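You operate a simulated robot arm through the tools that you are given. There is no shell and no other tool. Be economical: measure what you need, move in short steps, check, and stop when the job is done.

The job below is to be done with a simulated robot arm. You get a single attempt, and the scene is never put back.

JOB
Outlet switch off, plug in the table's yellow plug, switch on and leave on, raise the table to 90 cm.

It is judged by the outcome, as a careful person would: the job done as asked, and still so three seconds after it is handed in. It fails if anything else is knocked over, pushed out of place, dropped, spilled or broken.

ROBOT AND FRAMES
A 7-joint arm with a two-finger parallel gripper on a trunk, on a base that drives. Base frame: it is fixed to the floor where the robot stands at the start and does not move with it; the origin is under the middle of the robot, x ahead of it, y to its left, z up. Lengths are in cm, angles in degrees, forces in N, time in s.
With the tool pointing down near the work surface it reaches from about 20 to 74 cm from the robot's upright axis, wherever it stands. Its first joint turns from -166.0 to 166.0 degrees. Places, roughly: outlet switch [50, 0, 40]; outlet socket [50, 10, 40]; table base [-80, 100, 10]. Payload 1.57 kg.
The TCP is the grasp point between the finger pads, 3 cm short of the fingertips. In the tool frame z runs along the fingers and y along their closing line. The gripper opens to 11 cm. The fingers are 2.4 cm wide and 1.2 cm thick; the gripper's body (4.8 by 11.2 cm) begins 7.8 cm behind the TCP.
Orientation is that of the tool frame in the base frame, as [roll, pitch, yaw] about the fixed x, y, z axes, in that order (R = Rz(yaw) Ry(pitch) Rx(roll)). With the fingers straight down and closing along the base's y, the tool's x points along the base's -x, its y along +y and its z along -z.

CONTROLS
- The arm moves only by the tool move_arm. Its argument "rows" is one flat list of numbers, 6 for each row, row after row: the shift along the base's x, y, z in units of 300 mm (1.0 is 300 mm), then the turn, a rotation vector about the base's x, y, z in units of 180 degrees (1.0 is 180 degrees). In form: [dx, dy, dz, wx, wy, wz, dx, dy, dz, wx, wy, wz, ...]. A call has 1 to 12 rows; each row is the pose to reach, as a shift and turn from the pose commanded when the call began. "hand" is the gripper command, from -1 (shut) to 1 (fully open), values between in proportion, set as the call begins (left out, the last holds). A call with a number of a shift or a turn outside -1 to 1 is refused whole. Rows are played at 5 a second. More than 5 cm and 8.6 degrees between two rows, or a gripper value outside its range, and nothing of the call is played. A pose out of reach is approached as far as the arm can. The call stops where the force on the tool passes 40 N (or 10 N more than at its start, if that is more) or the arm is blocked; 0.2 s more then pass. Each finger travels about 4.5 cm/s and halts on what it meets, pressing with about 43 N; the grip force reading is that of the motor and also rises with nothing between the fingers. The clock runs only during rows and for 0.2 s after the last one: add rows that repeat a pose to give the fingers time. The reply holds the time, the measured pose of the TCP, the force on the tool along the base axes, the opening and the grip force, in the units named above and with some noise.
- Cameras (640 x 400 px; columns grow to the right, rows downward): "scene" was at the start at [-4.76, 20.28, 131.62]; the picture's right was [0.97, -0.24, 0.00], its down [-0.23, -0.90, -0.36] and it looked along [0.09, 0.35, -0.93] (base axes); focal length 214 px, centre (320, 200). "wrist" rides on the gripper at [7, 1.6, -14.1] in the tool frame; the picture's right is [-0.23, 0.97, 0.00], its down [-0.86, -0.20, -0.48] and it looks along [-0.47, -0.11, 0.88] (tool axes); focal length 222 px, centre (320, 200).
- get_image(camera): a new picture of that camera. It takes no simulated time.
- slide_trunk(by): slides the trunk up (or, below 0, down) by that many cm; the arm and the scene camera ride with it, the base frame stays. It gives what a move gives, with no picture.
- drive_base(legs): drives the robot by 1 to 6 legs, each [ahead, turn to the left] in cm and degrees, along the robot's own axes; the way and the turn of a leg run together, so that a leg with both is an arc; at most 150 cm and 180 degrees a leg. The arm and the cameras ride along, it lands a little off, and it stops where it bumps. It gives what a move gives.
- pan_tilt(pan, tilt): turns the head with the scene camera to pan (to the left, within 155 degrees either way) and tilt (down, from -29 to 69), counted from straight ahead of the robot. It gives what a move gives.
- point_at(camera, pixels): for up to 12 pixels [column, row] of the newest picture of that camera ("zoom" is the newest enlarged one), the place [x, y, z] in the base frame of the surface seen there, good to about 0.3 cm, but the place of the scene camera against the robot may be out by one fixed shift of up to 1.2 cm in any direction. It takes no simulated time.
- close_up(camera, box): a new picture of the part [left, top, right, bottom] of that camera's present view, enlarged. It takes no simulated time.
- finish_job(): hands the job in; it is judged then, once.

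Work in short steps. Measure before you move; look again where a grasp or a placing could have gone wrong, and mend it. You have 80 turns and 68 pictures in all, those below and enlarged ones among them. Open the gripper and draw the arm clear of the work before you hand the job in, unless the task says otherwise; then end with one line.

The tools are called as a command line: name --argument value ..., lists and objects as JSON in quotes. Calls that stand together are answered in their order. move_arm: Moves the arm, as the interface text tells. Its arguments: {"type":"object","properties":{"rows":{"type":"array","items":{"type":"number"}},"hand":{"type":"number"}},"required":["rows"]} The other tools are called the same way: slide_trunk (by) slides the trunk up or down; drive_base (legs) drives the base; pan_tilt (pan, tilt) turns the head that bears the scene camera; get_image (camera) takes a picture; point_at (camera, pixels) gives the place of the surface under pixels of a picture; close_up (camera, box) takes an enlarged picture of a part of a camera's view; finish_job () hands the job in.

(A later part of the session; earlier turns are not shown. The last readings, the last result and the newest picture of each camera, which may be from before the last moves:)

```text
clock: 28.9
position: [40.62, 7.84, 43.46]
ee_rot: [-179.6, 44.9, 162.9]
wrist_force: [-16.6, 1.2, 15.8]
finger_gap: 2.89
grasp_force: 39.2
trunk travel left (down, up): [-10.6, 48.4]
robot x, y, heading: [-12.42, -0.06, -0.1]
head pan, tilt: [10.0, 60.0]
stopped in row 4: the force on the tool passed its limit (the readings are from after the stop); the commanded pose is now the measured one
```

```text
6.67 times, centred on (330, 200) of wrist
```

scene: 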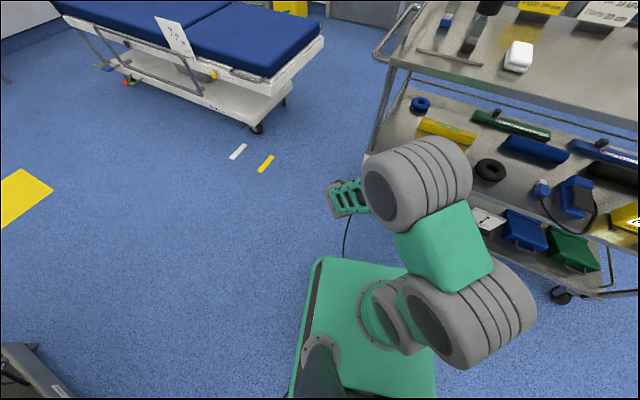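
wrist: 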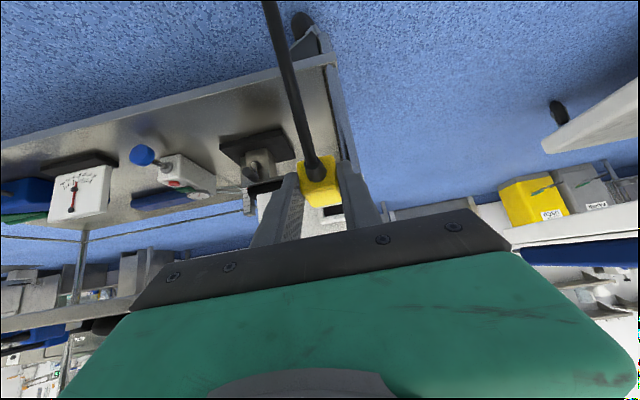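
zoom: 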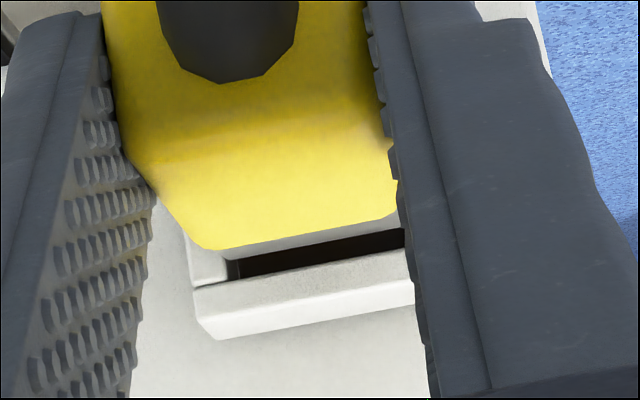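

Contact with the rim: dark gap remains above the prong, so the plug is low. I back off 0.8 cm and measure the vertical offset.

move_arm --rows '[-0.0254, 0.008, 0, 0, 0, 0]'

close_up --camera "wrist" --box '[290, 170, 370, 230]'

point_at --camera "zoom" --pixels '[[240, 254], [300, 240], [350, 228], [395, 217], [240, 285], [300, 285], [350, 275], [400, 265], [210, 255], [215, 300], [260, 310], [230, 325]]'

```text
clock: 29.3
position: [39.91, 8.1, 43.21]
ee_rot: [-179.7, 44.6, 162.8]
wrist_force: [0.0, 0.6, 0.1]
finger_gap: 2.9
grasp_force: 39.2
trunk travel left (down, up): [-10.6, 48.4]
robot x, y, heading: [-12.27, -0.09, 0.1]
head pan, tilt: [10.0, 60.0]
```

```text
6.67 times, centred on (330, 200) of wrist
```

zoom: 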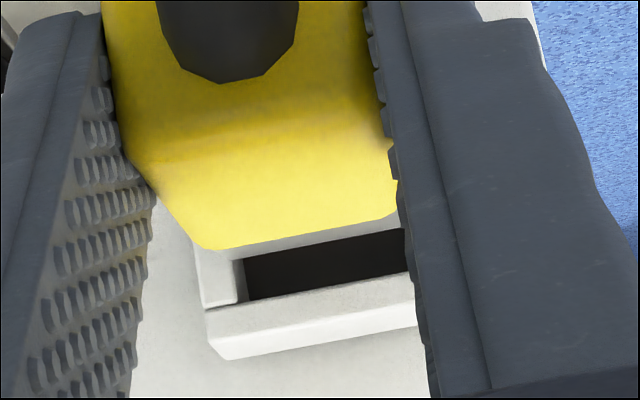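

```text
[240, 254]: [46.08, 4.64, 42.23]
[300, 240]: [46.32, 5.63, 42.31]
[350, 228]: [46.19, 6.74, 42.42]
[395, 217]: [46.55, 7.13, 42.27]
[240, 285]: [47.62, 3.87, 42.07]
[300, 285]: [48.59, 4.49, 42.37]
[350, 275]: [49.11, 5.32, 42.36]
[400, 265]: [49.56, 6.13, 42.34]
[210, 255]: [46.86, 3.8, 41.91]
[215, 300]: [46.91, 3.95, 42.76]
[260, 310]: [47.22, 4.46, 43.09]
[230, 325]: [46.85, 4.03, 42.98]
```

Prong top is at z≈42.3 while the opening spans ≈41.1–42.85: I need ~0.5 cm up. I check lateral alignment with more points before moving.

point_at --camera "zoom" --pixels '[[208, 240], [215, 242], [395, 203], [398, 190], [222, 252], [228, 254], [235, 254], [238, 275], [245, 290], [200, 262], [204, 300], [212, 340]]'

point_at --camera "zoom" --pixels '[[250, 230], [300, 215], [350, 205], [255, 300], [300, 300], [350, 290], [400, 278], [250, 345], [300, 320], [300, 338]]'

```text
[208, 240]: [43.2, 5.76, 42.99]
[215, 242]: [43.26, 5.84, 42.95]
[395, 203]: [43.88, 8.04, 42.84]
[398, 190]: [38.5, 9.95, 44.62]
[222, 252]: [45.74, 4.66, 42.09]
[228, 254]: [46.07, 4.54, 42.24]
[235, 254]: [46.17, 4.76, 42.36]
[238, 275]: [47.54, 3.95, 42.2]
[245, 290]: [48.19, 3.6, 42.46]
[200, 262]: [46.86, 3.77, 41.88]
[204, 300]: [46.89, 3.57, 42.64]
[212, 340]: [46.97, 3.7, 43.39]
```

```text
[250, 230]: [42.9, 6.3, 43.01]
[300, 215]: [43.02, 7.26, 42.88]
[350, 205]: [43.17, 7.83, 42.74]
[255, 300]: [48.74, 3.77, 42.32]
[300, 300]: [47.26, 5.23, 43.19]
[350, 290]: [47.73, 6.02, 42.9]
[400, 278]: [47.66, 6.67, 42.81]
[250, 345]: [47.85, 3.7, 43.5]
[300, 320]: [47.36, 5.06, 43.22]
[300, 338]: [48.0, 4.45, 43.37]
```

Lateral is within ~0.1 cm; I raise 0.5 cm, trim yaw/pitch slightly, and advance again.

move_arm --rows '[0, 0, 0.0167, -0.0007, -0.0021, -0.005, 0.0159, -0.005, 0.0167, -0.0007, -0.0021, -0.005, 0.0317, -0.0103, 0.0167, -0.0007, -0.0021, -0.005, 0.0476, -0.0155, 0.0167, -0.0007, -0.0021, -0.005]'

close_up --camera "wrist" --box '[290, 170, 370, 230]'

```text
clock: 30.3
position: [41.31, 7.71, 43.59]
ee_rot: [-179.6, 45.1, 162.2]
wrist_force: [-5.5, 3.4, -0.6]
finger_gap: 2.9
grasp_force: 38.7
trunk travel left (down, up): [-10.6, 48.4]
robot x, y, heading: [-12.62, -0.45, 0.4]
head pan, tilt: [10.0, 60.0]
```

```text
6.67 times, centred on (330, 200) of wrist
```

zoom: 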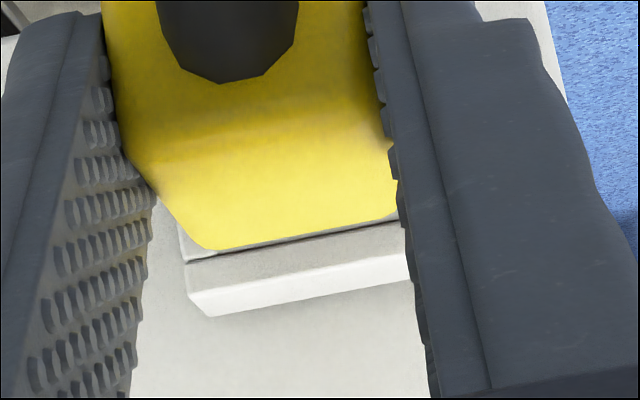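

The prong has entered (only ~6 N). I keep pushing in along the normal until it seats.

move_arm --rows '[0.0159, -0.0052, 0, 0, 0, 0, 0.0317, -0.0103, 0, 0, 0, 0, 0.0476, -0.0155, 0, 0, 0, 0, 0.0634, -0.0206, 0, 0, 0, 0, 0.0793, -0.0258, 0, 0, 0, 0, 0.0951, -0.0309, 0, 0, 0, 0]'

close_up --camera "wrist" --box '[280, 160, 380, 240]'

```text
clock: 31.0
position: [41.88, 7.41, 43.5]
ee_rot: [-179.6, 44.7, 162.4]
wrist_force: [-11.6, 3.8, 8.4]
finger_gap: 2.9
grasp_force: 38.4
trunk travel left (down, up): [-10.6, 48.4]
robot x, y, heading: [-12.64, 0.17, 0.4]
head pan, tilt: [10.0, 60.0]
stopped in row 3: the force on the tool passed its limit (the readings are from after the stop); the commanded pose is now the measured one
```

```text
5.00 times, centred on (330, 200) of wrist
```

zoom: 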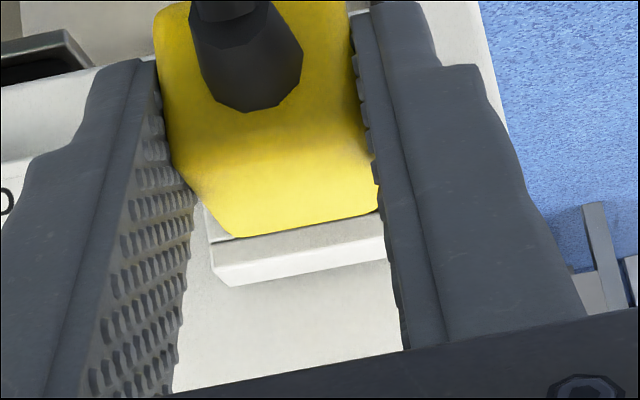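

It stopped again with ~40 N. I measure how far the yellow face is from the frame now.

point_at --camera "zoom" --pixels '[[240, 228], [300, 222], [370, 205], [240, 255], [300, 240], [370, 225], [220, 260], [208, 225], [250, 150], [350, 130], [300, 270], [215, 245]]'

```text
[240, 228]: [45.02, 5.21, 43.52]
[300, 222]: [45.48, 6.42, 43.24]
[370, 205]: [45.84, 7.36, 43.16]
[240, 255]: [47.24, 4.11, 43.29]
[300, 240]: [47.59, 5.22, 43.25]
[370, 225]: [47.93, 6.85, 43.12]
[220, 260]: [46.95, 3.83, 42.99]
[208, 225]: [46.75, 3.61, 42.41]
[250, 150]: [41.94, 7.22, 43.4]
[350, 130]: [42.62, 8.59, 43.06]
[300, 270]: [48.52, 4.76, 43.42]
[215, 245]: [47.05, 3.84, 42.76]
```

Still ~2.2 cm to go; the reaction has a +z part, so the prong drags on the lower lip. I raise a bit and push on in small steps.

move_arm --rows '[-0.003, 0.001, 0.006, 0, 0, 0, 0.008, -0.0026, 0.008, 0, 0, 0, 0.0159, -0.0052, 0.008, 0, 0, 0, 0.0238, -0.0077, 0.008, 0, 0, 0, 0.0317, -0.0103, 0.008, 0, 0, 0, 0.0397, -0.0129, 0.008, 0, 0, 0, 0.0476, -0.0155, 0.008, 0, 0, 0, 0.0555, -0.018, 0.008, 0, 0, 0, 0.0634, -0.0206, 0.008, 0, 0, 0, 0.0714, -0.0232, 0.008, 0, 0, 0]'

close_up --camera "wrist" --box '[280, 160, 380, 240]'

```text
clock: 31.8
position: [42.03, 7.46, 43.58]
ee_rot: [-179.4, 44.2, 162.7]
wrist_force: [-14.3, 0.6, 10.4]
finger_gap: 2.88
grasp_force: 38.7
trunk travel left (down, up): [-10.6, 48.4]
robot x, y, heading: [-12.58, 0.11, 0.7]
head pan, tilt: [10.0, 60.0]
stopped in row 3: the force on the tool passed its limit (the readings are from after the stop); the commanded pose is now the measured one
```

```text
5.00 times, centred on (330, 200) of wrist
```

zoom: 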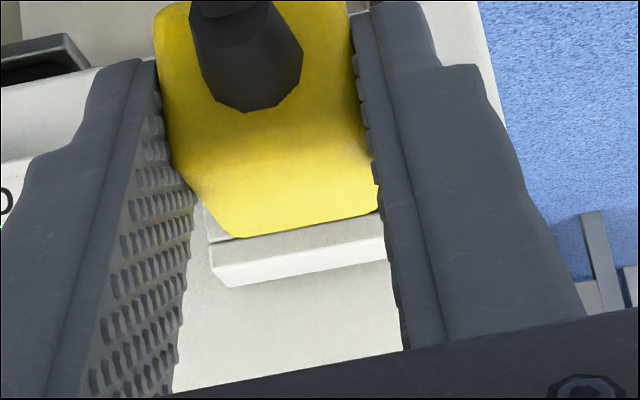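

Depth bookkeeping: first rim contact at s≈36.2, now 37.66, and the cavity floor is ~1.65 cm deep, so it is nearly or fully bottomed. I correct the sagged pitch and push once more to confirm.

move_arm --rows '[0, 0, 0, -0.0014, -0.0042, 0, 0.006, -0.002, 0, -0.0014, -0.0042, -0.001, 0.012, -0.004, 0, -0.0021, -0.0063, -0.002, 0.018, -0.006, 0, -0.0021, -0.0063, -0.002, 0.024, -0.008, 0, -0.0021, -0.0063, -0.002, 0.03, -0.01, 0, -0.0021, -0.0063, -0.002, 0.036, -0.012, 0, -0.0021, -0.0063, -0.002]'

close_up --camera "wrist" --box '[280, 160, 380, 240]'

```text
clock: 32.5
position: [41.97, 7.5, 43.56]
ee_rot: [-179.0, 45.0, 162.8]
wrist_force: [-17.1, 1.2, 15.4]
finger_gap: 2.9
grasp_force: 38.5
trunk travel left (down, up): [-10.6, 48.4]
robot x, y, heading: [-12.5, -0.09, 0.7]
head pan, tilt: [10.0, 60.0]
stopped in row 3: the force on the tool passed its limit (the readings are from after the stop); the commanded pose is now the measured one
```

```text
5.00 times, centred on (330, 200) of wrist
```

zoom: 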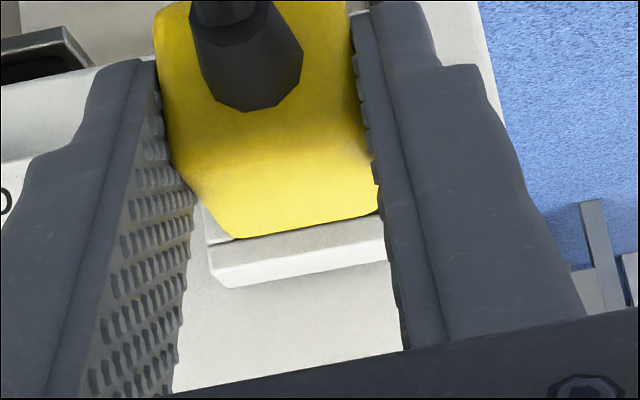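

No further progress. I do a wiggle test (0.5 cm up command) to confirm the prong is captured before letting go.

move_arm --rows '[0, 0, 0.01, 0, 0, 0, 0, 0, 0.02, 0, 0, 0, 0, 0, 0.02, 0, 0, 0]'

move_arm --rows '[0, 0, -0.01, 0, 0, 0, 0, 0, -0.02, 0, 0, 0, 0, 0, -0.02, 0, 0, 0]'

```text
clock: 33.3
position: [41.98, 7.53, 43.62]
ee_rot: [-179.0, 44.6, 162.8]
wrist_force: [0.9, 0.7, -16.6]
finger_gap: 2.89
grasp_force: 38.7
trunk travel left (down, up): [-10.6, 48.4]
robot x, y, heading: [-12.79, 0.07, 0.8]
head pan, tilt: [10.0, 60.0]
```

```text
clock: 34.1
position: [41.93, 7.46, 43.6]
ee_rot: [-179.3, 45.0, 162.8]
wrist_force: [-24.0, 4.2, 12.8]
finger_gap: 2.87
grasp_force: 38.9
trunk travel left (down, up): [-10.6, 48.4]
robot x, y, heading: [-12.42, -0.0, 0.5]
head pan, tilt: [10.0, 60.0]
```

The prong is captured (0.06 cm give at −17 N). I centre the vertical load (+0.26 cm) and push once more without the drag.

move_arm --rows '[0, 0, 0.009, 0, 0, 0, 0.005, -0.0016, 0.01, 0, 0, 0, 0.01, -0.0032, 0.011, 0, 0, 0, 0.015, -0.0048, 0.012, 0, 0, 0, 0.02, -0.0065, 0.013, 0, 0, 0, 0.025, -0.008, 0.014, 0, 0, 0, 0.03, -0.0097, 0.015, 0, 0, 0, 0.035, -0.0113, 0.016, 0, 0, 0]'

close_up --camera "wrist" --box '[280, 160, 380, 240]'

```text
clock: 34.8
position: [42.06, 7.4, 43.45]
ee_rot: [-179.0, 44.5, 163.0]
wrist_force: [-13.4, 0.6, 10.3]
finger_gap: 2.9
grasp_force: 38.5
trunk travel left (down, up): [-10.6, 48.4]
robot x, y, heading: [-12.59, 0.06, 0.8]
head pan, tilt: [10.0, 60.0]
stopped in row 3: the force on the tool passed its limit (the readings are from after the stop); the commanded pose is now the measured one
```

```text
5.00 times, centred on (330, 200) of wrist
```

zoom: 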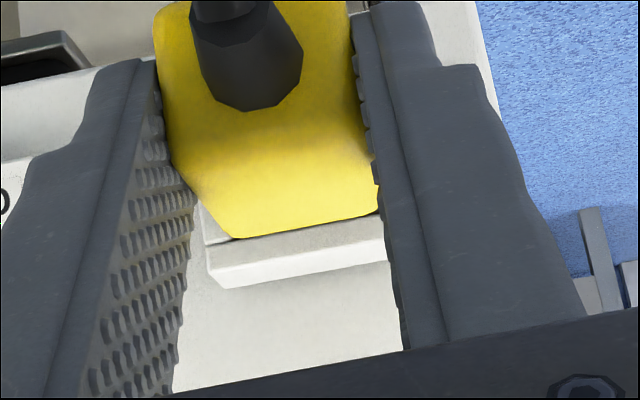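

Hard stop at the same depth: seated. I open the gripper to 4.8 cm, then retreat along the tool axis and look.

move_arm --rows '[0, 0, 0, 0, 0, 0, 0, 0, 0, 0, 0, 0, 0, 0, 0, 0, 0, 0]' --hand -0.13

move_arm --rows '[-0.04, 0.013, 0.04, 0, 0, 0, -0.1, 0.032, 0.1, 0, 0, 0, -0.17, 0.055, 0.17, 0, 0, 0, -0.25, 0.08, 0.25, 0, 0, 0, -0.33, 0.107, 0.33, 0, 0, 0]'

get_image --camera "wrist"

```text
clock: 35.6
position: [41.99, 7.47, 43.43]
ee_rot: [-179.0, 44.4, 163.0]
wrist_force: [0.5, -0.8, 0.4]
finger_gap: 4.76
grasp_force: 0.1
trunk travel left (down, up): [-10.6, 48.4]
robot x, y, heading: [-12.4, 0.24, 0.6]
head pan, tilt: [10.0, 60.0]
```

```text
clock: 36.8
position: [32.11, 10.73, 53.27]
ee_rot: [-178.9, 44.5, 163.0]
wrist_force: [1.1, 0.0, -0.6]
finger_gap: 4.79
grasp_force: 0.1
trunk travel left (down, up): [-10.6, 48.4]
robot x, y, heading: [-12.43, 0.49, 0.6]
head pan, tilt: [10.0, 60.0]
```

```text
27 pictures are left
```

wrist: 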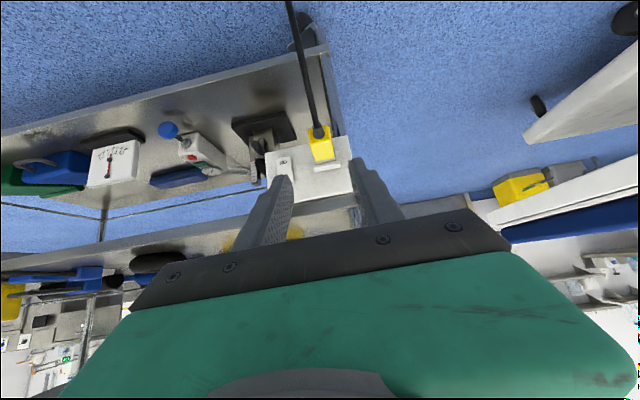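

The plug stays. I zoom in to verify seating.

close_up --camera "wrist" --box '[265, 110, 365, 190]'

point_at --camera "zoom" --pixels '[[340, 220], [355, 215], [335, 180], [300, 190], [380, 190], [350, 235], [345, 245], [335, 195], [370, 205], [310, 210]]'

```text
5.00 times, centred on (315, 150) of wrist
```

zoom: 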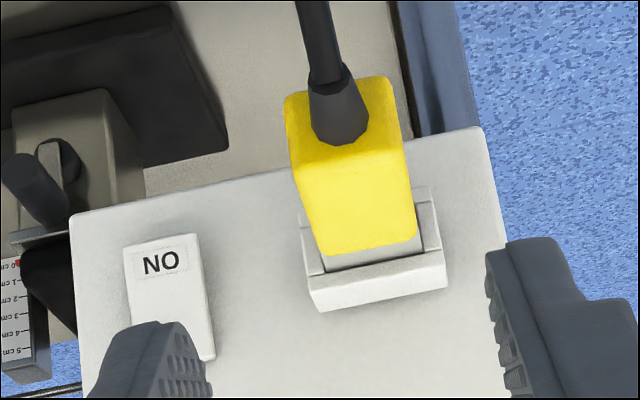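

```text
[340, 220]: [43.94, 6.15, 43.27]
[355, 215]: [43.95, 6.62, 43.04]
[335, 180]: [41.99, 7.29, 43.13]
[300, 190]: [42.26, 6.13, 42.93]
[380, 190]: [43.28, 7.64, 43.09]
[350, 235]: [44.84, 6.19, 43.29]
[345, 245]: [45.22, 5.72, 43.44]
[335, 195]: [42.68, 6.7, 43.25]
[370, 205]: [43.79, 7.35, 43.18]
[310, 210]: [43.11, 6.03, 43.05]
```

Grey prong is still visible between body and frame. I take a steeper top-down look to measure the remaining gap.

slide_trunk --by 6

move_arm --rows '[0.1, -0.035, 0, 0.0084, 0.0257, 0, 0.2, -0.07, 0, 0.0168, 0.0515, 0, 0.3, -0.1, -0.03, 0.0251, 0.0772, 0, 0.42, -0.14, -0.06, 0.0335, 0.103, 0, 0.53, -0.177, -0.1, 0.0335, 0.103, 0, 0.53, -0.177, -0.1, 0.0335, 0.103, 0]'

get_image --camera "wrist"

```text
clock: 37.8
position: [32.19, 10.82, 59.34]
ee_rot: [-179.1, 44.5, 162.9]
wrist_force: [0.0, 0.2, -0.8]
finger_gap: 4.76
grasp_force: 0.1
trunk travel left (down, up): [-16.6, 42.4]
robot x, y, heading: [-12.83, 0.16, 1.0]
head pan, tilt: [10.0, 60.0]
```

```text
clock: 39.2
position: [47.88, 5.47, 56.19]
ee_rot: [-179.4, 25.0, 162.8]
wrist_force: [-1.8, 0.5, 1.1]
finger_gap: 4.77
grasp_force: 0.1
trunk travel left (down, up): [-16.6, 42.4]
robot x, y, heading: [-12.87, 0.44, 0.8]
head pan, tilt: [10.0, 60.0]
```

```text
25 pictures are left
```

wrist: 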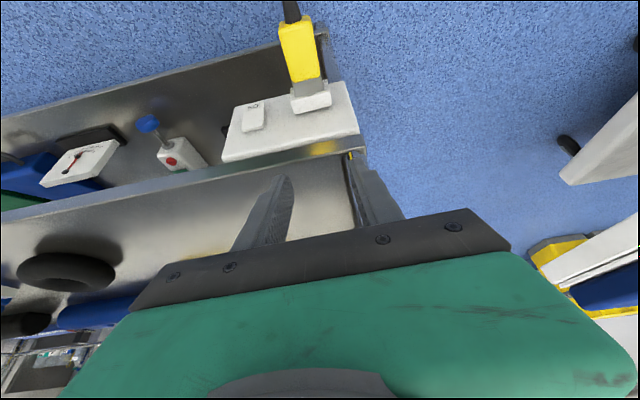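

close_up --camera "wrist" --box '[265, 10, 365, 125]'

point_at --camera "wrist" --pixels '[[292, 83], [306, 82], [320, 78], [298, 92], [308, 90], [318, 87], [294, 78], [305, 76], [316, 73], [300, 98], [314, 96], [326, 93]]'

```text
3.48 times, centred on (315, 68) of wrist
```

zoom: 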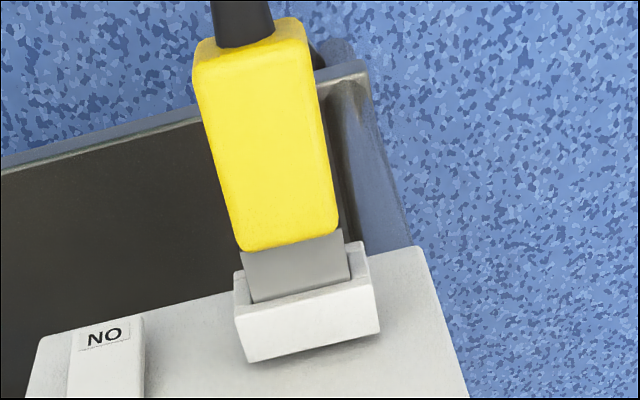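

```text
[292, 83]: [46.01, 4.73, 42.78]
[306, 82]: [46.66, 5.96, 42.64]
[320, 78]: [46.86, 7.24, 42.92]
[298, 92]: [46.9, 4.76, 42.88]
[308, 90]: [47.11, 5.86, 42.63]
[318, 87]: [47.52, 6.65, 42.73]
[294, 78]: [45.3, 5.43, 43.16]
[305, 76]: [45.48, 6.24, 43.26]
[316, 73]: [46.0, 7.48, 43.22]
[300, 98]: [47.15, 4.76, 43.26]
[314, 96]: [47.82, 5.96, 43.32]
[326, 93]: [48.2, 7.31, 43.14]
```

Gap shows roughly 1–1.5 cm of prong outside, and the prong hit a firm stop near the floor of the cavity; the table's response will be the functional test. Next: close, tilt to 60°, back the base 7.5 cm and go for the lower half of the switch.

move_arm --rows '[-0.01, -0.034, 0.03, -0.012, -0.037, 0, -0.02, -0.068, 0.06, -0.024, -0.074, 0, -0.03, -0.102, 0.06, -0.036, -0.111, 0, -0.04, -0.136, 0.06, -0.048, -0.148, 0, -0.046, -0.17, 0.06, -0.0601, -0.185, 0, -0.046, -0.17, 0.06, -0.0601, -0.185, 0]' --hand -1

drive_base --legs '[[-8, 0]]'

```text
clock: 40.6
position: [46.72, 0.31, 57.84]
ee_rot: [-178.5, 60.1, 163.5]
wrist_force: [-0.9, -0.5, -0.5]
finger_gap: 0.01
grasp_force: 21.3
trunk travel left (down, up): [-16.6, 42.4]
robot x, y, heading: [-12.83, -0.1, 1.0]
head pan, tilt: [10.0, 60.0]
```

```text
clock: 41.7
position: [38.63, 0.13, 57.95]
ee_rot: [-178.6, 60.1, 163.5]
wrist_force: [-0.5, 0.7, 0.7]
finger_gap: 0.0
grasp_force: 21.2
trunk travel left (down, up): [-16.6, 42.4]
robot x, y, heading: [-20.86, 0.17, 0.9]
head pan, tilt: [10.0, 60.0]
```

Lower the trunk 16.4 cm and look.

slide_trunk --by -16.4

get_image --camera "wrist"

```text
clock: 43.5
position: [38.72, 0.25, 41.49]
ee_rot: [-178.5, 60.1, 163.4]
wrist_force: [0.3, 0.2, 0.1]
finger_gap: 0.01
grasp_force: 21.5
trunk travel left (down, up): [-0.2, 58.8]
robot x, y, heading: [-20.73, -0.05, 0.8]
head pan, tilt: [10.0, 60.0]
```

```text
23 pictures are left
```

wrist: 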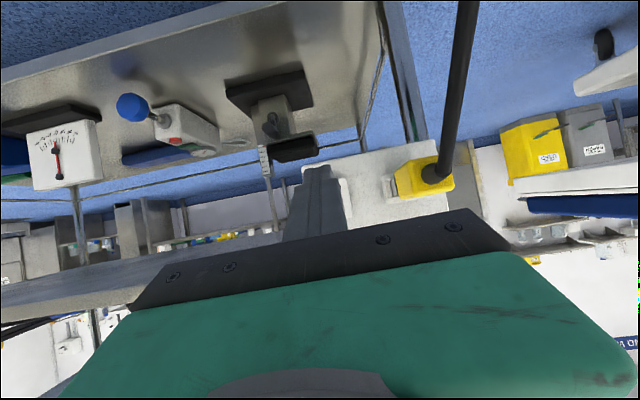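

Clear; plug is still in place. I advance along the normal to press the lower half of the rocker.

move_arm --rows '[0.05, -0.008, 0, 0, 0, 0, 0.0977, -0.023, 0, 0, 0, 0, 0.129, -0.0333, 0, 0, 0, 0, 0.145, -0.0385, 0, 0, 0, 0, 0.161, -0.0436, 0, 0, 0, 0, 0.177, -0.0488, 0, 0, 0, 0, 0.192, -0.054, 0, 0, 0, 0]'

close_up --camera "wrist" --box '[260, 100, 460, 230]'

```text
clock: 44.9
position: [43.49, -1.13, 41.43]
ee_rot: [-178.3, 59.6, 163.8]
wrist_force: [-10.6, 2.6, 6.4]
finger_gap: 0.0
grasp_force: 21.0
trunk travel left (down, up): [-0.2, 58.8]
robot x, y, heading: [-20.6, -0.13, 0.6]
head pan, tilt: [10.0, 60.0]
stopped in row 6: the force on the tool passed its limit (the readings are from after the stop); the commanded pose is now the measured one
```

```text
3.08 times, centred on (360, 165) of wrist
```

zoom: 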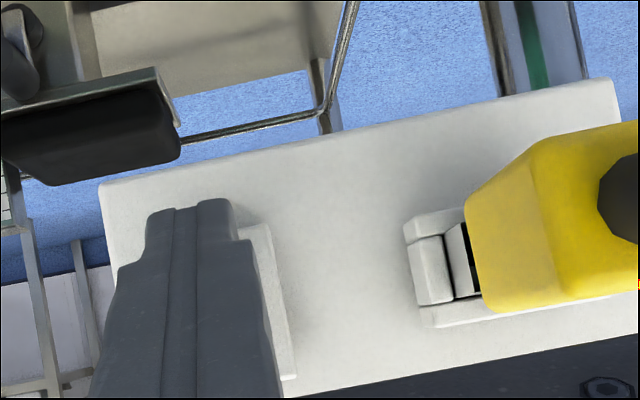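

Pressed; I retract and check the rocker tilt and the plug from this side.

move_arm --rows '[-0.07, 0.023, 0, 0, 0, 0, -0.16, 0.052, 0, 0, 0, 0, -0.16, 0.0, 0, 0, 0, 0, -0.16, -0.05, 0, 0, 0, 0]'

close_up --camera "wrist" --box '[290, 110, 490, 240]'

point_at --camera "zoom" --pixels '[[175, 195], [180, 215], [185, 235], [190, 255], [195, 275], [200, 290], [420, 240], [440, 240], [450, 235], [380, 240], [480, 215], [360, 260]]'

```text
clock: 45.9
position: [38.75, -2.63, 41.43]
ee_rot: [-178.3, 59.8, 163.7]
wrist_force: [-0.6, -0.5, -0.1]
finger_gap: 0.0
grasp_force: 21.8
trunk travel left (down, up): [-0.2, 58.8]
robot x, y, heading: [-20.4, 0.07, 1.0]
head pan, tilt: [10.0, 60.0]
```

```text
3.08 times, centred on (390, 175) of wrist
```

zoom: 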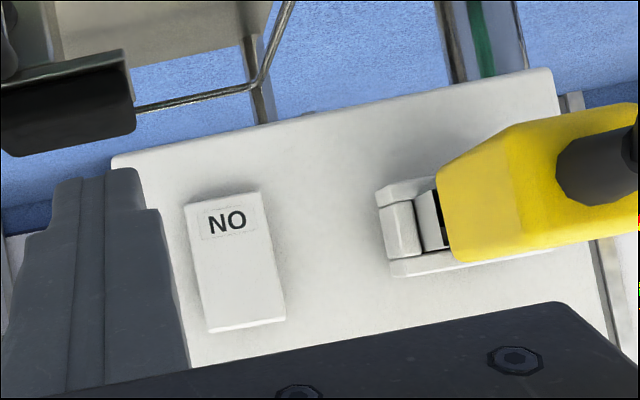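

```text
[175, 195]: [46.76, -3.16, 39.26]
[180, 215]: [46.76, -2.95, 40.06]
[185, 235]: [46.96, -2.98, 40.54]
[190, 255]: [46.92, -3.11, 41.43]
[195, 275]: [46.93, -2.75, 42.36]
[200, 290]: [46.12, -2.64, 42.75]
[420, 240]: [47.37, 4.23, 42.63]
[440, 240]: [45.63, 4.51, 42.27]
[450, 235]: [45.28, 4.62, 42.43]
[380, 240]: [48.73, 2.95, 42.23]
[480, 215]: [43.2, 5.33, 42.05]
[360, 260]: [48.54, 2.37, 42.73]
```

I measure the rocker along its centreline.

point_at --camera "zoom" --pixels '[[220, 200], [224, 220], [228, 240], [232, 260], [237, 280], [241, 300], [245, 318], [428, 220], [444, 225], [436, 200], [446, 240], [405, 230]]'

pan_tilt --pan 110 --tilt 45

get_image --camera "scene"

```text
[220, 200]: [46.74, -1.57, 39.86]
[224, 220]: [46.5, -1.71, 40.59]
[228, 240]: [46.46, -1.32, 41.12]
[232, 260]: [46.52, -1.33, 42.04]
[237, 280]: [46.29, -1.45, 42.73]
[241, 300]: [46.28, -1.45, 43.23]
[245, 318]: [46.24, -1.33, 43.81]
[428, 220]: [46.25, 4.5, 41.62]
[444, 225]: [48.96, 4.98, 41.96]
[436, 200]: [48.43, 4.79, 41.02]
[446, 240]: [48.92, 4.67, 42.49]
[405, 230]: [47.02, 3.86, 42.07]
```

```text
clock: 47.7
position: [38.79, -2.51, 41.49]
ee_rot: [-178.3, 59.7, 163.8]
wrist_force: [-0.3, 0.5, -0.5]
finger_gap: 0.0
grasp_force: 21.3
trunk travel left (down, up): [-0.2, 58.8]
robot x, y, heading: [-20.83, -0.23, 1.2]
head pan, tilt: [110.0, 45.0]
```

```text
20 pictures are left
```

scene: 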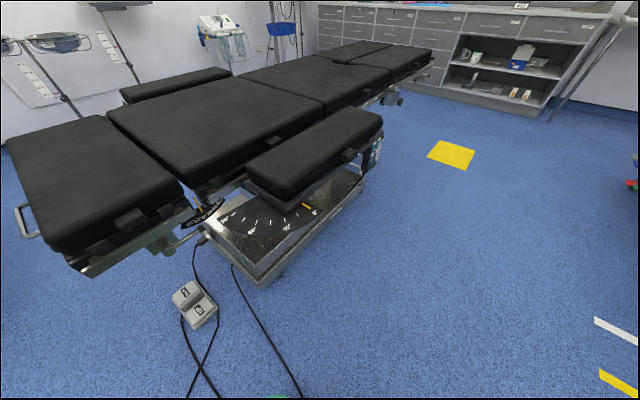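

Rocker is back to ON (lower edge in). Something dark shows between prong and body, so I zoom hard on the plug/socket from this side.

close_up --camera "wrist" --box '[400, 150, 460, 205]'

close_up --camera "scene" --box '[150, 160, 400, 330]'

```text
7.27 times, centred on (430, 178) of wrist
```

zoom: 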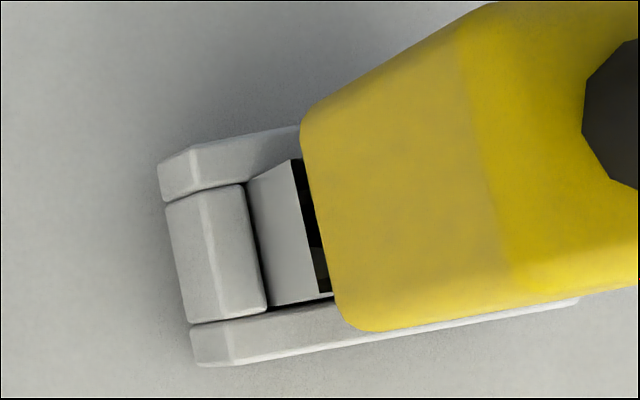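

```text
2.35 times, centred on (275, 245) of scene
```

zoom: 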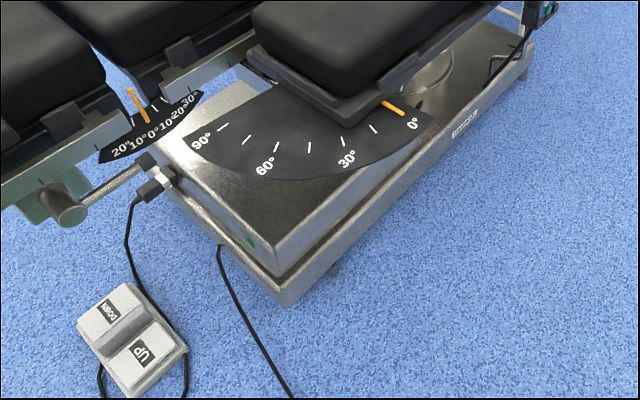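

The base shows a green light (good sign of power), and there is an UP/DOWN foot pedal. I zoom on the pendant at the table side and the pedal, and measure.

close_up --camera "scene" --box '[330, 110, 430, 200]'

point_at --camera "scene" --pixels '[[184, 293], [199, 310], [192, 300], [375, 150], [340, 120], [320, 175], [255, 260], [40, 350], [270, 395], [192, 245], [385, 100], [310, 207]]'

```text
4.44 times, centred on (380, 155) of scene
```

zoom: 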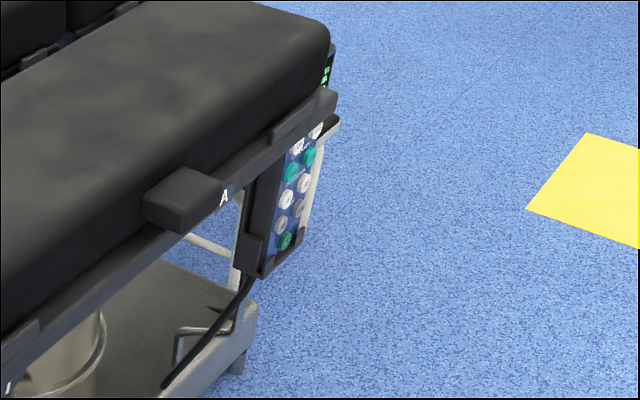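

```text
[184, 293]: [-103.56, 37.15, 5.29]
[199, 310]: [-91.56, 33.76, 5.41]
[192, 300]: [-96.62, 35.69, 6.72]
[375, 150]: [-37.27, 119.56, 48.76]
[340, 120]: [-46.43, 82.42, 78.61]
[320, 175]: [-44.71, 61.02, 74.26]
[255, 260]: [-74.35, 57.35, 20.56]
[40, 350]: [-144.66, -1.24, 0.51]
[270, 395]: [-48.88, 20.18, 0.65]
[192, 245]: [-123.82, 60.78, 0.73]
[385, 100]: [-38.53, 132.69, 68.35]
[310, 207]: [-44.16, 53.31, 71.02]
```

The pendant with buttons hangs on the table's near rail around (−37,119,~55). I raise the trunk to clear the cable and look at floor and route.

slide_trunk --by 28

pan_tilt --pan 60 --tilt 60

get_image --camera "scene"

point_at --camera "scene" --pixels '[[300, 395], [250, 390], [200, 370], [450, 370], [560, 250], [600, 150], [480, 120], [400, 60], [100, 60], [560, 330]]'

```text
clock: 50.5
position: [38.87, -2.5, 69.4]
ee_rot: [-178.2, 59.7, 163.9]
wrist_force: [-0.8, 0.9, -0.5]
finger_gap: 0.0
grasp_force: 21.3
trunk travel left (down, up): [-28.2, 30.8]
robot x, y, heading: [-20.51, 0.08, 1.1]
head pan, tilt: [110.0, 45.0]
```

```text
clock: 51.7
position: [38.87, -2.49, 69.44]
ee_rot: [-178.2, 59.8, 163.7]
wrist_force: [0.0, 0.0, -0.6]
finger_gap: 0.0
grasp_force: 21.7
trunk travel left (down, up): [-28.2, 30.8]
robot x, y, heading: [-21.14, 0.09, 1.0]
head pan, tilt: [60.0, 60.0]
```

```text
16 pictures are left
```

scene: 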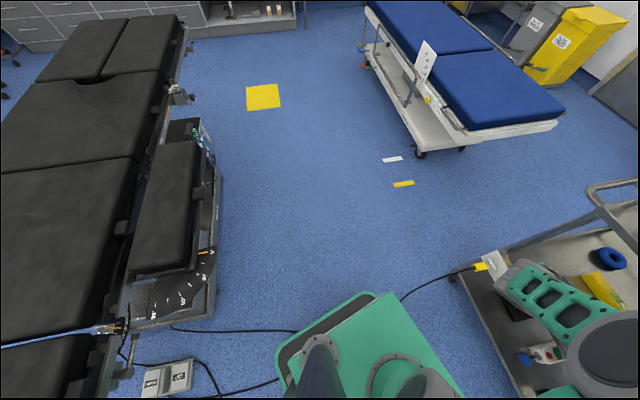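

```text
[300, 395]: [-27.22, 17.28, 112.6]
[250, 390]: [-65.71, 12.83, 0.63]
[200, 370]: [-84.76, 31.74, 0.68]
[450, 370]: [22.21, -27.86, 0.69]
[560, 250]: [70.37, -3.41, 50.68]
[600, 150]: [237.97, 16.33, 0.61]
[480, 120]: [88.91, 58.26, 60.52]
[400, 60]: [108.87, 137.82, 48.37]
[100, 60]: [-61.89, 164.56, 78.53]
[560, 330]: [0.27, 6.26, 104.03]
```

Plug is still in the socket at (485,267). I fold the arm a bit to a 30° tilt for driving, and measure the stretcher's near side and the table's pendant side for the corridor.

point_at --camera "scene" --pixels '[[366, 65], [380, 60], [420, 154], [400, 100], [430, 135], [465, 128], [205, 135], [215, 170], [198, 150], [262, 97], [212, 310], [190, 90]]'

move_arm --rows '[-0.08, 0, 0.04, 0.0103, 0.0317, 0, -0.16, 0, 0.08, 0.0206, 0.0634, 0, -0.24, 0, 0.12, 0.0309, 0.0951, 0, -0.34, 0, 0.16, 0.0412, 0.1268, 0, -0.44, 0, 0.2, 0.0515, 0.1585, 0, -0.44, 0, 0.2, 0.0515, 0.1585, 0]'

```text
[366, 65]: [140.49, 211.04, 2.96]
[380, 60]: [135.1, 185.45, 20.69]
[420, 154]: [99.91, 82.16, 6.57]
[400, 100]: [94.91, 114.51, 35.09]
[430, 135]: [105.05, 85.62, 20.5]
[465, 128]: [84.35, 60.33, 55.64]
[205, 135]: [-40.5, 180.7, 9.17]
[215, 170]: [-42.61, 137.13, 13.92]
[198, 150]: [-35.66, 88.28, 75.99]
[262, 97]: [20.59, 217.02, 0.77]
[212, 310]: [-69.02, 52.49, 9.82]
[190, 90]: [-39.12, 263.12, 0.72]
```

```text
clock: 53.1
position: [25.24, -2.67, 75.2]
ee_rot: [-179.2, 29.5, 163.0]
wrist_force: [-0.6, 0.8, 0.3]
finger_gap: 0.0
grasp_force: 21.7
trunk travel left (down, up): [-28.2, 30.8]
robot x, y, heading: [-20.96, -0.29, 0.9]
head pan, tilt: [60.0, 60.0]
```

The corridor is wide (stretcher x≥84, table side x≈−36). I drive to about (20,118) and turn to face the pendant.

drive_base --legs '[[0, 70], [125, 0], [0, 109]]'

pan_tilt --pan 15 --tilt 45

get_image --camera "scene"

```text
clock: 66.9
position: [-23.27, 121.39, 75.31]
ee_rot: [-179.3, 29.7, -19.5]
wrist_force: [-0.4, -0.1, 0.2]
finger_gap: 0.0
grasp_force: 21.5
trunk travel left (down, up): [-28.2, 30.8]
robot x, y, heading: [22.95, 116.83, 178.0]
head pan, tilt: [60.0, 60.0]
```

```text
clock: 68.0
position: [-23.28, 121.39, 75.24]
ee_rot: [-179.3, 29.7, -19.6]
wrist_force: [0.0, 0.2, 0.3]
finger_gap: 0.0
grasp_force: 21.1
trunk travel left (down, up): [-28.2, 30.8]
robot x, y, heading: [22.79, 116.69, 178.3]
head pan, tilt: [15.0, 45.0]
```

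```text
15 pictures are left
```

scene: 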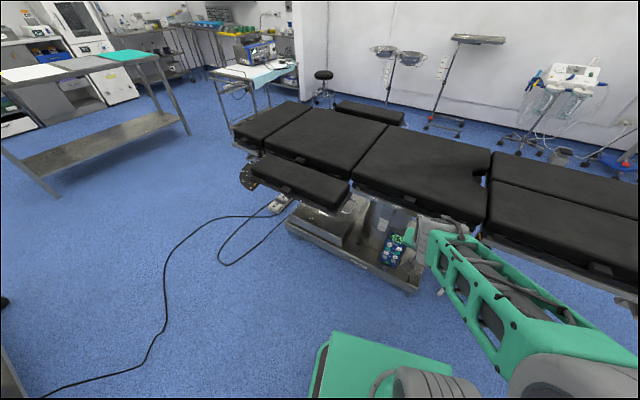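

The pendant is at (393,250), left of the gripper. I zoom to read it.

close_up --camera "scene" --box '[360, 205, 440, 285]'

get_image --camera "wrist"

```text
5.00 times, centred on (400, 245) of scene
```

zoom: 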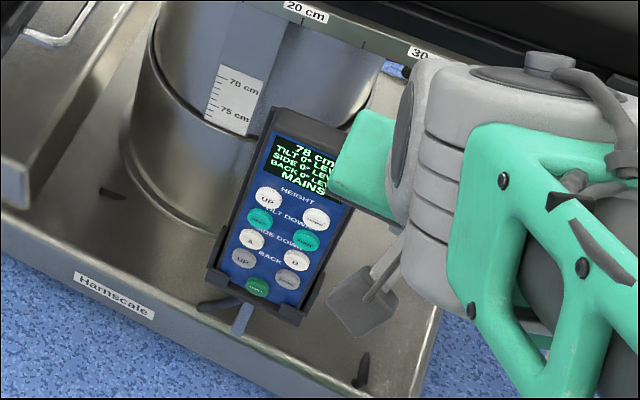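

```text
13 pictures are left
```

wrist: 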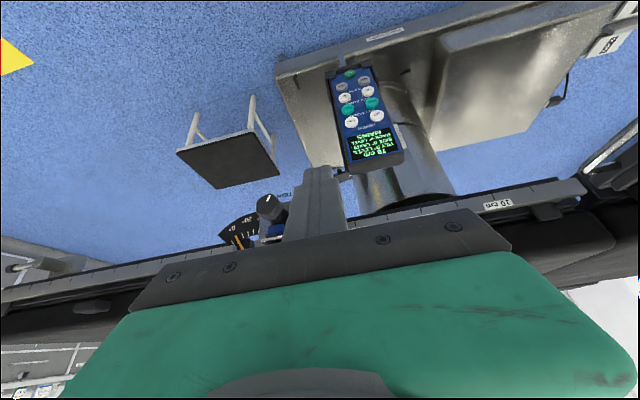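

Display reads 78 cm and "MAINS" — the plug is powering it. I zoom the wrist view to locate the HEIGHT UP button.

close_up --camera "wrist" --box '[320, 60, 420, 180]'

point_at --camera "wrist" --pixels '[[351, 122], [376, 115], [347, 104], [372, 103], [349, 74], [370, 145], [340, 165], [400, 155], [356, 172], [363, 112], [363, 128], [360, 95]]'

```text
3.33 times, centred on (370, 120) of wrist
```

zoom: 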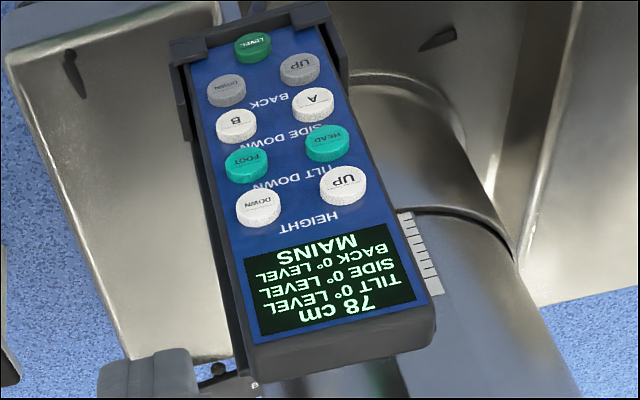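

```text
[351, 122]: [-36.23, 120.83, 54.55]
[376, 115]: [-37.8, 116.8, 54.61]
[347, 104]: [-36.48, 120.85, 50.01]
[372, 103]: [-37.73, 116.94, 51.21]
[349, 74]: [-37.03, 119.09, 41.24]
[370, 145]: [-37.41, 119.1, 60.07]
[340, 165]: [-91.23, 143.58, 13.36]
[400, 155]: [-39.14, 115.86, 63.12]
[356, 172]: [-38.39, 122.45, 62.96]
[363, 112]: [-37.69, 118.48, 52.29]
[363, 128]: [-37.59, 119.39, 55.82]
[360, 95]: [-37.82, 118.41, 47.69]
```

UP button at about (−37.8,116.8,54.6), face turned ~18° and aligned with the tool's yaw. I tilt to 60° in front of it, then lower with the trunk.

move_arm --rows '[-0.04, -0.05, -0.03, 0.0103, 0.0317, 0, -0.08, -0.1, -0.06, 0.0206, 0.0634, 0, -0.12, -0.15, -0.1, 0.0309, 0.0951, 0, -0.16, -0.2, -0.14, 0.0412, 0.1268, 0, -0.19, -0.246, -0.173, 0.0515, 0.1585, 0, -0.19, -0.246, -0.173, 0.0515, 0.1585, 0]'

slide_trunk --by -15

get_image --camera "wrist"

```text
clock: 69.4
position: [-29.04, 114.0, 69.99]
ee_rot: [179.1, 59.6, -20.8]
wrist_force: [-0.1, 0.4, -0.5]
finger_gap: 0.01
grasp_force: 21.6
trunk travel left (down, up): [-28.2, 30.8]
robot x, y, heading: [22.78, 116.32, 178.2]
head pan, tilt: [15.0, 45.0]
```

```text
clock: 71.2
position: [-28.95, 113.97, 54.99]
ee_rot: [179.1, 59.7, -20.8]
wrist_force: [0.4, -0.2, -0.4]
finger_gap: 0.01
grasp_force: 21.4
trunk travel left (down, up): [-13.2, 45.8]
robot x, y, heading: [22.63, 116.52, 178.1]
head pan, tilt: [15.0, 45.0]
```

```text
11 pictures are left
```

wrist: 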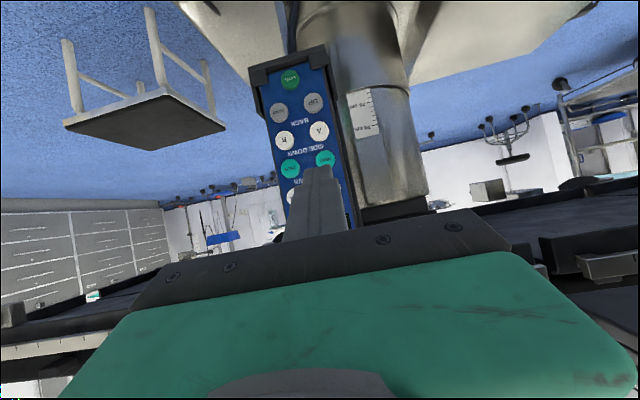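

I measure the visible buttons to refine where UP sits (it's behind the fingertip).

point_at --camera "wrist" --pixels '[[325, 158], [290, 168], [319, 131], [284, 140], [293, 197], [312, 103], [279, 111], [305, 120], [318, 168], [345, 190]]'

```text
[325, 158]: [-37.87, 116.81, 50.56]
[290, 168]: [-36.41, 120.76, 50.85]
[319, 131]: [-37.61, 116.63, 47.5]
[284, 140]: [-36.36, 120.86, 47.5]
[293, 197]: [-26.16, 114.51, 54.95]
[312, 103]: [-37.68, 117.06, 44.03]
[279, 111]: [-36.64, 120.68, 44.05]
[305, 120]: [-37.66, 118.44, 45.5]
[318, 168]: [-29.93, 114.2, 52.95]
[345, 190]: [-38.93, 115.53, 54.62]
```

Rows are 3.45 cm apart, so UP is at (−37.75,116.8,54.2), laterally aligned with the tool. I advance, make a short press, and retract in one call.

move_arm --rows '[-0.08, 0.026, -0.01, 0, 0, 0, -0.168, 0.0546, -0.01, 0, 0, 0, -0.187, 0.0608, -0.01, 0, 0, 0, -0.197, 0.064, -0.01, 0, 0, 0, -0.203, 0.066, -0.01, 0, 0, 0, -0.16, 0.052, -0.01, 0, 0, 0]'

close_up --camera "scene" --box '[360, 205, 440, 285]'

```text
clock: 72.6
position: [-33.86, 115.55, 54.87]
ee_rot: [179.1, 59.7, -20.8]
wrist_force: [0.1, -0.2, -0.4]
finger_gap: 0.01
grasp_force: 20.7
trunk travel left (down, up): [-13.2, 45.8]
robot x, y, heading: [22.62, 116.51, 178.3]
head pan, tilt: [15.0, 45.0]
```

```text
5.00 times, centred on (400, 245) of scene
```

zoom: 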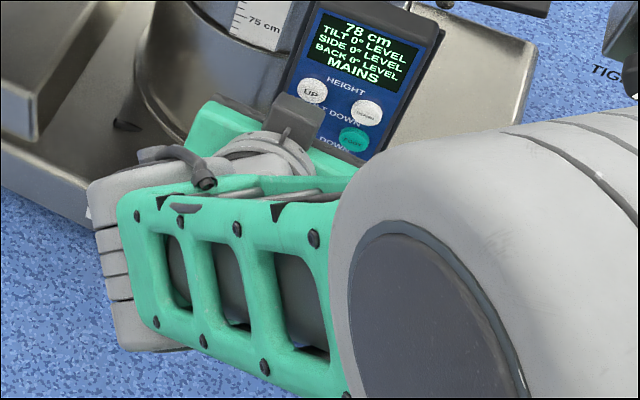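

The display is readable from here: still 78, so no effective press yet. I press deeper with a short hold.

move_arm --rows '[-0.032, 0.0104, 0, 0, 0, 0, -0.044, 0.0144, 0, 0, 0, 0, -0.054, 0.0175, 0, 0, 0, 0, -0.062, 0.02, 0, 0, 0, 0, -0.07, 0.0227, 0, 0, 0, 0]'

close_up --camera "scene" --box '[380, 195, 440, 245]'

```text
clock: 73.7
position: [-35.36, 116.18, 54.52]
ee_rot: [179.4, 59.5, -20.4]
wrist_force: [16.7, -4.0, 7.7]
finger_gap: 0.01
grasp_force: 21.5
trunk travel left (down, up): [-13.2, 45.8]
robot x, y, heading: [22.61, 116.57, 178.1]
head pan, tilt: [15.0, 45.0]
stopped in row 5: the force on the tool passed its limit (the readings are from after the stop); the commanded pose is now the measured one
```

```text
8.00 times, centred on (410, 220) of scene
```

zoom: 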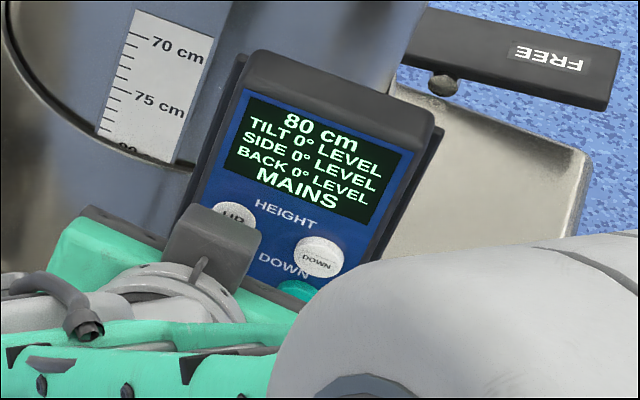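

It works: 80 cm now. I hold for 0.4 s to learn the rate.

move_arm --rows '[0, 0, 0, 0, 0, 0]'

close_up --camera "scene" --box '[380, 185, 440, 245]'

```text
clock: 74.1
position: [-35.39, 116.14, 54.69]
ee_rot: [179.3, 59.6, -20.6]
wrist_force: [20.4, -5.6, 9.9]
finger_gap: 0.01
grasp_force: 21.2
trunk travel left (down, up): [-13.2, 45.8]
robot x, y, heading: [22.58, 116.74, 178.3]
head pan, tilt: [15.0, 45.0]
```

```text
6.67 times, centred on (410, 215) of scene
```

zoom: 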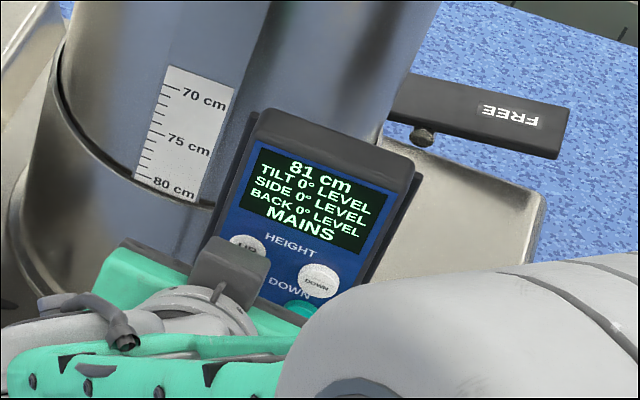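

81 cm, and the pendant itself is not rising (fixed to the base), so I can just keep holding. I hold 1.2 s more.

move_arm --rows '[0, 0, 0, 0, 0, 0, 0, 0, 0, 0, 0, 0, 0, 0, 0, 0, 0, 0, 0, 0, 0, 0, 0, 0, 0, 0, 0, 0, 0, 0]'

close_up --camera "scene" --box '[380, 185, 440, 245]'

```text
clock: 75.3
position: [-35.38, 115.98, 54.57]
ee_rot: [179.4, 59.5, -20.4]
wrist_force: [26.5, -8.7, 7.9]
finger_gap: 0.0
grasp_force: 21.3
trunk travel left (down, up): [-13.2, 45.8]
robot x, y, heading: [22.73, 116.56, 178.5]
head pan, tilt: [15.0, 45.0]
```

```text
6.67 times, centred on (410, 215) of scene
```

zoom: 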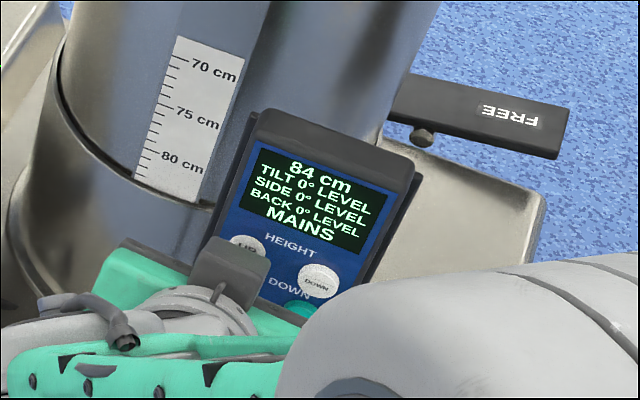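

84 cm (2.5 cm/s). I hold 1.6 s more, aiming for about 88.

move_arm --rows '[0, 0, 0, 0, 0, 0, 0, 0, 0, 0, 0, 0, 0, 0, 0, 0, 0, 0, 0, 0, 0, 0, 0, 0, 0, 0, 0, 0, 0, 0, 0, 0, 0, 0, 0, 0, 0, 0, 0, 0, 0, 0]'

close_up --camera "scene" --box '[380, 185, 440, 245]'

```text
clock: 76.9
position: [-35.4, 116.06, 54.59]
ee_rot: [179.4, 59.6, -20.5]
wrist_force: [30.2, -9.8, 3.4]
finger_gap: 0.0
grasp_force: 21.2
trunk travel left (down, up): [-13.2, 45.8]
robot x, y, heading: [23.01, 116.58, 178.4]
head pan, tilt: [15.0, 45.0]
```

```text
6.67 times, centred on (410, 215) of scene
```

zoom: 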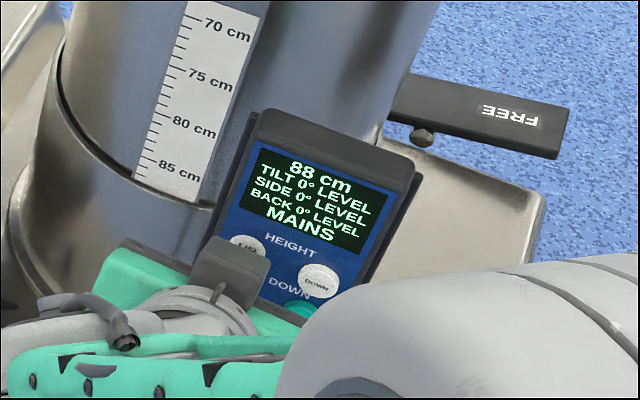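

88 cm. Two more cm ≈ 0.8 s including release time; I hold 0.4 s then retract quickly and check.

move_arm --rows '[0, 0, 0, 0, 0, 0, 0, 0, 0, 0, 0, 0, 0.1, -0.0325, 0, 0, 0, 0, 0.12, -0.039, 0, 0, 0, 0]'

close_up --camera "scene" --box '[380, 185, 440, 245]'

```text
clock: 77.9
position: [-31.93, 114.93, 54.64]
ee_rot: [179.2, 59.5, -20.5]
wrist_force: [-0.4, -0.1, -0.1]
finger_gap: 0.0
grasp_force: 21.1
trunk travel left (down, up): [-13.2, 45.8]
robot x, y, heading: [22.6, 116.81, 178.2]
head pan, tilt: [15.0, 45.0]
```

```text
6.67 times, centred on (410, 215) of scene
```

zoom: 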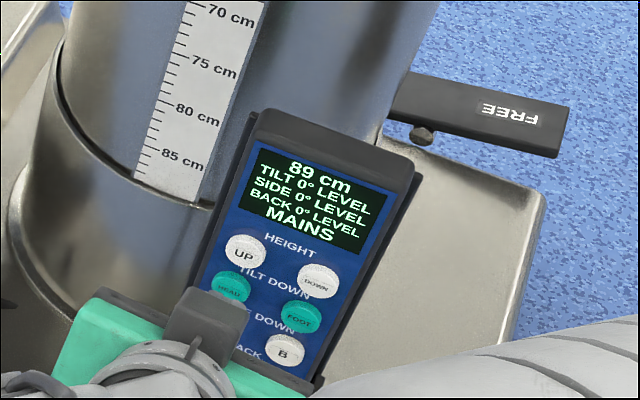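

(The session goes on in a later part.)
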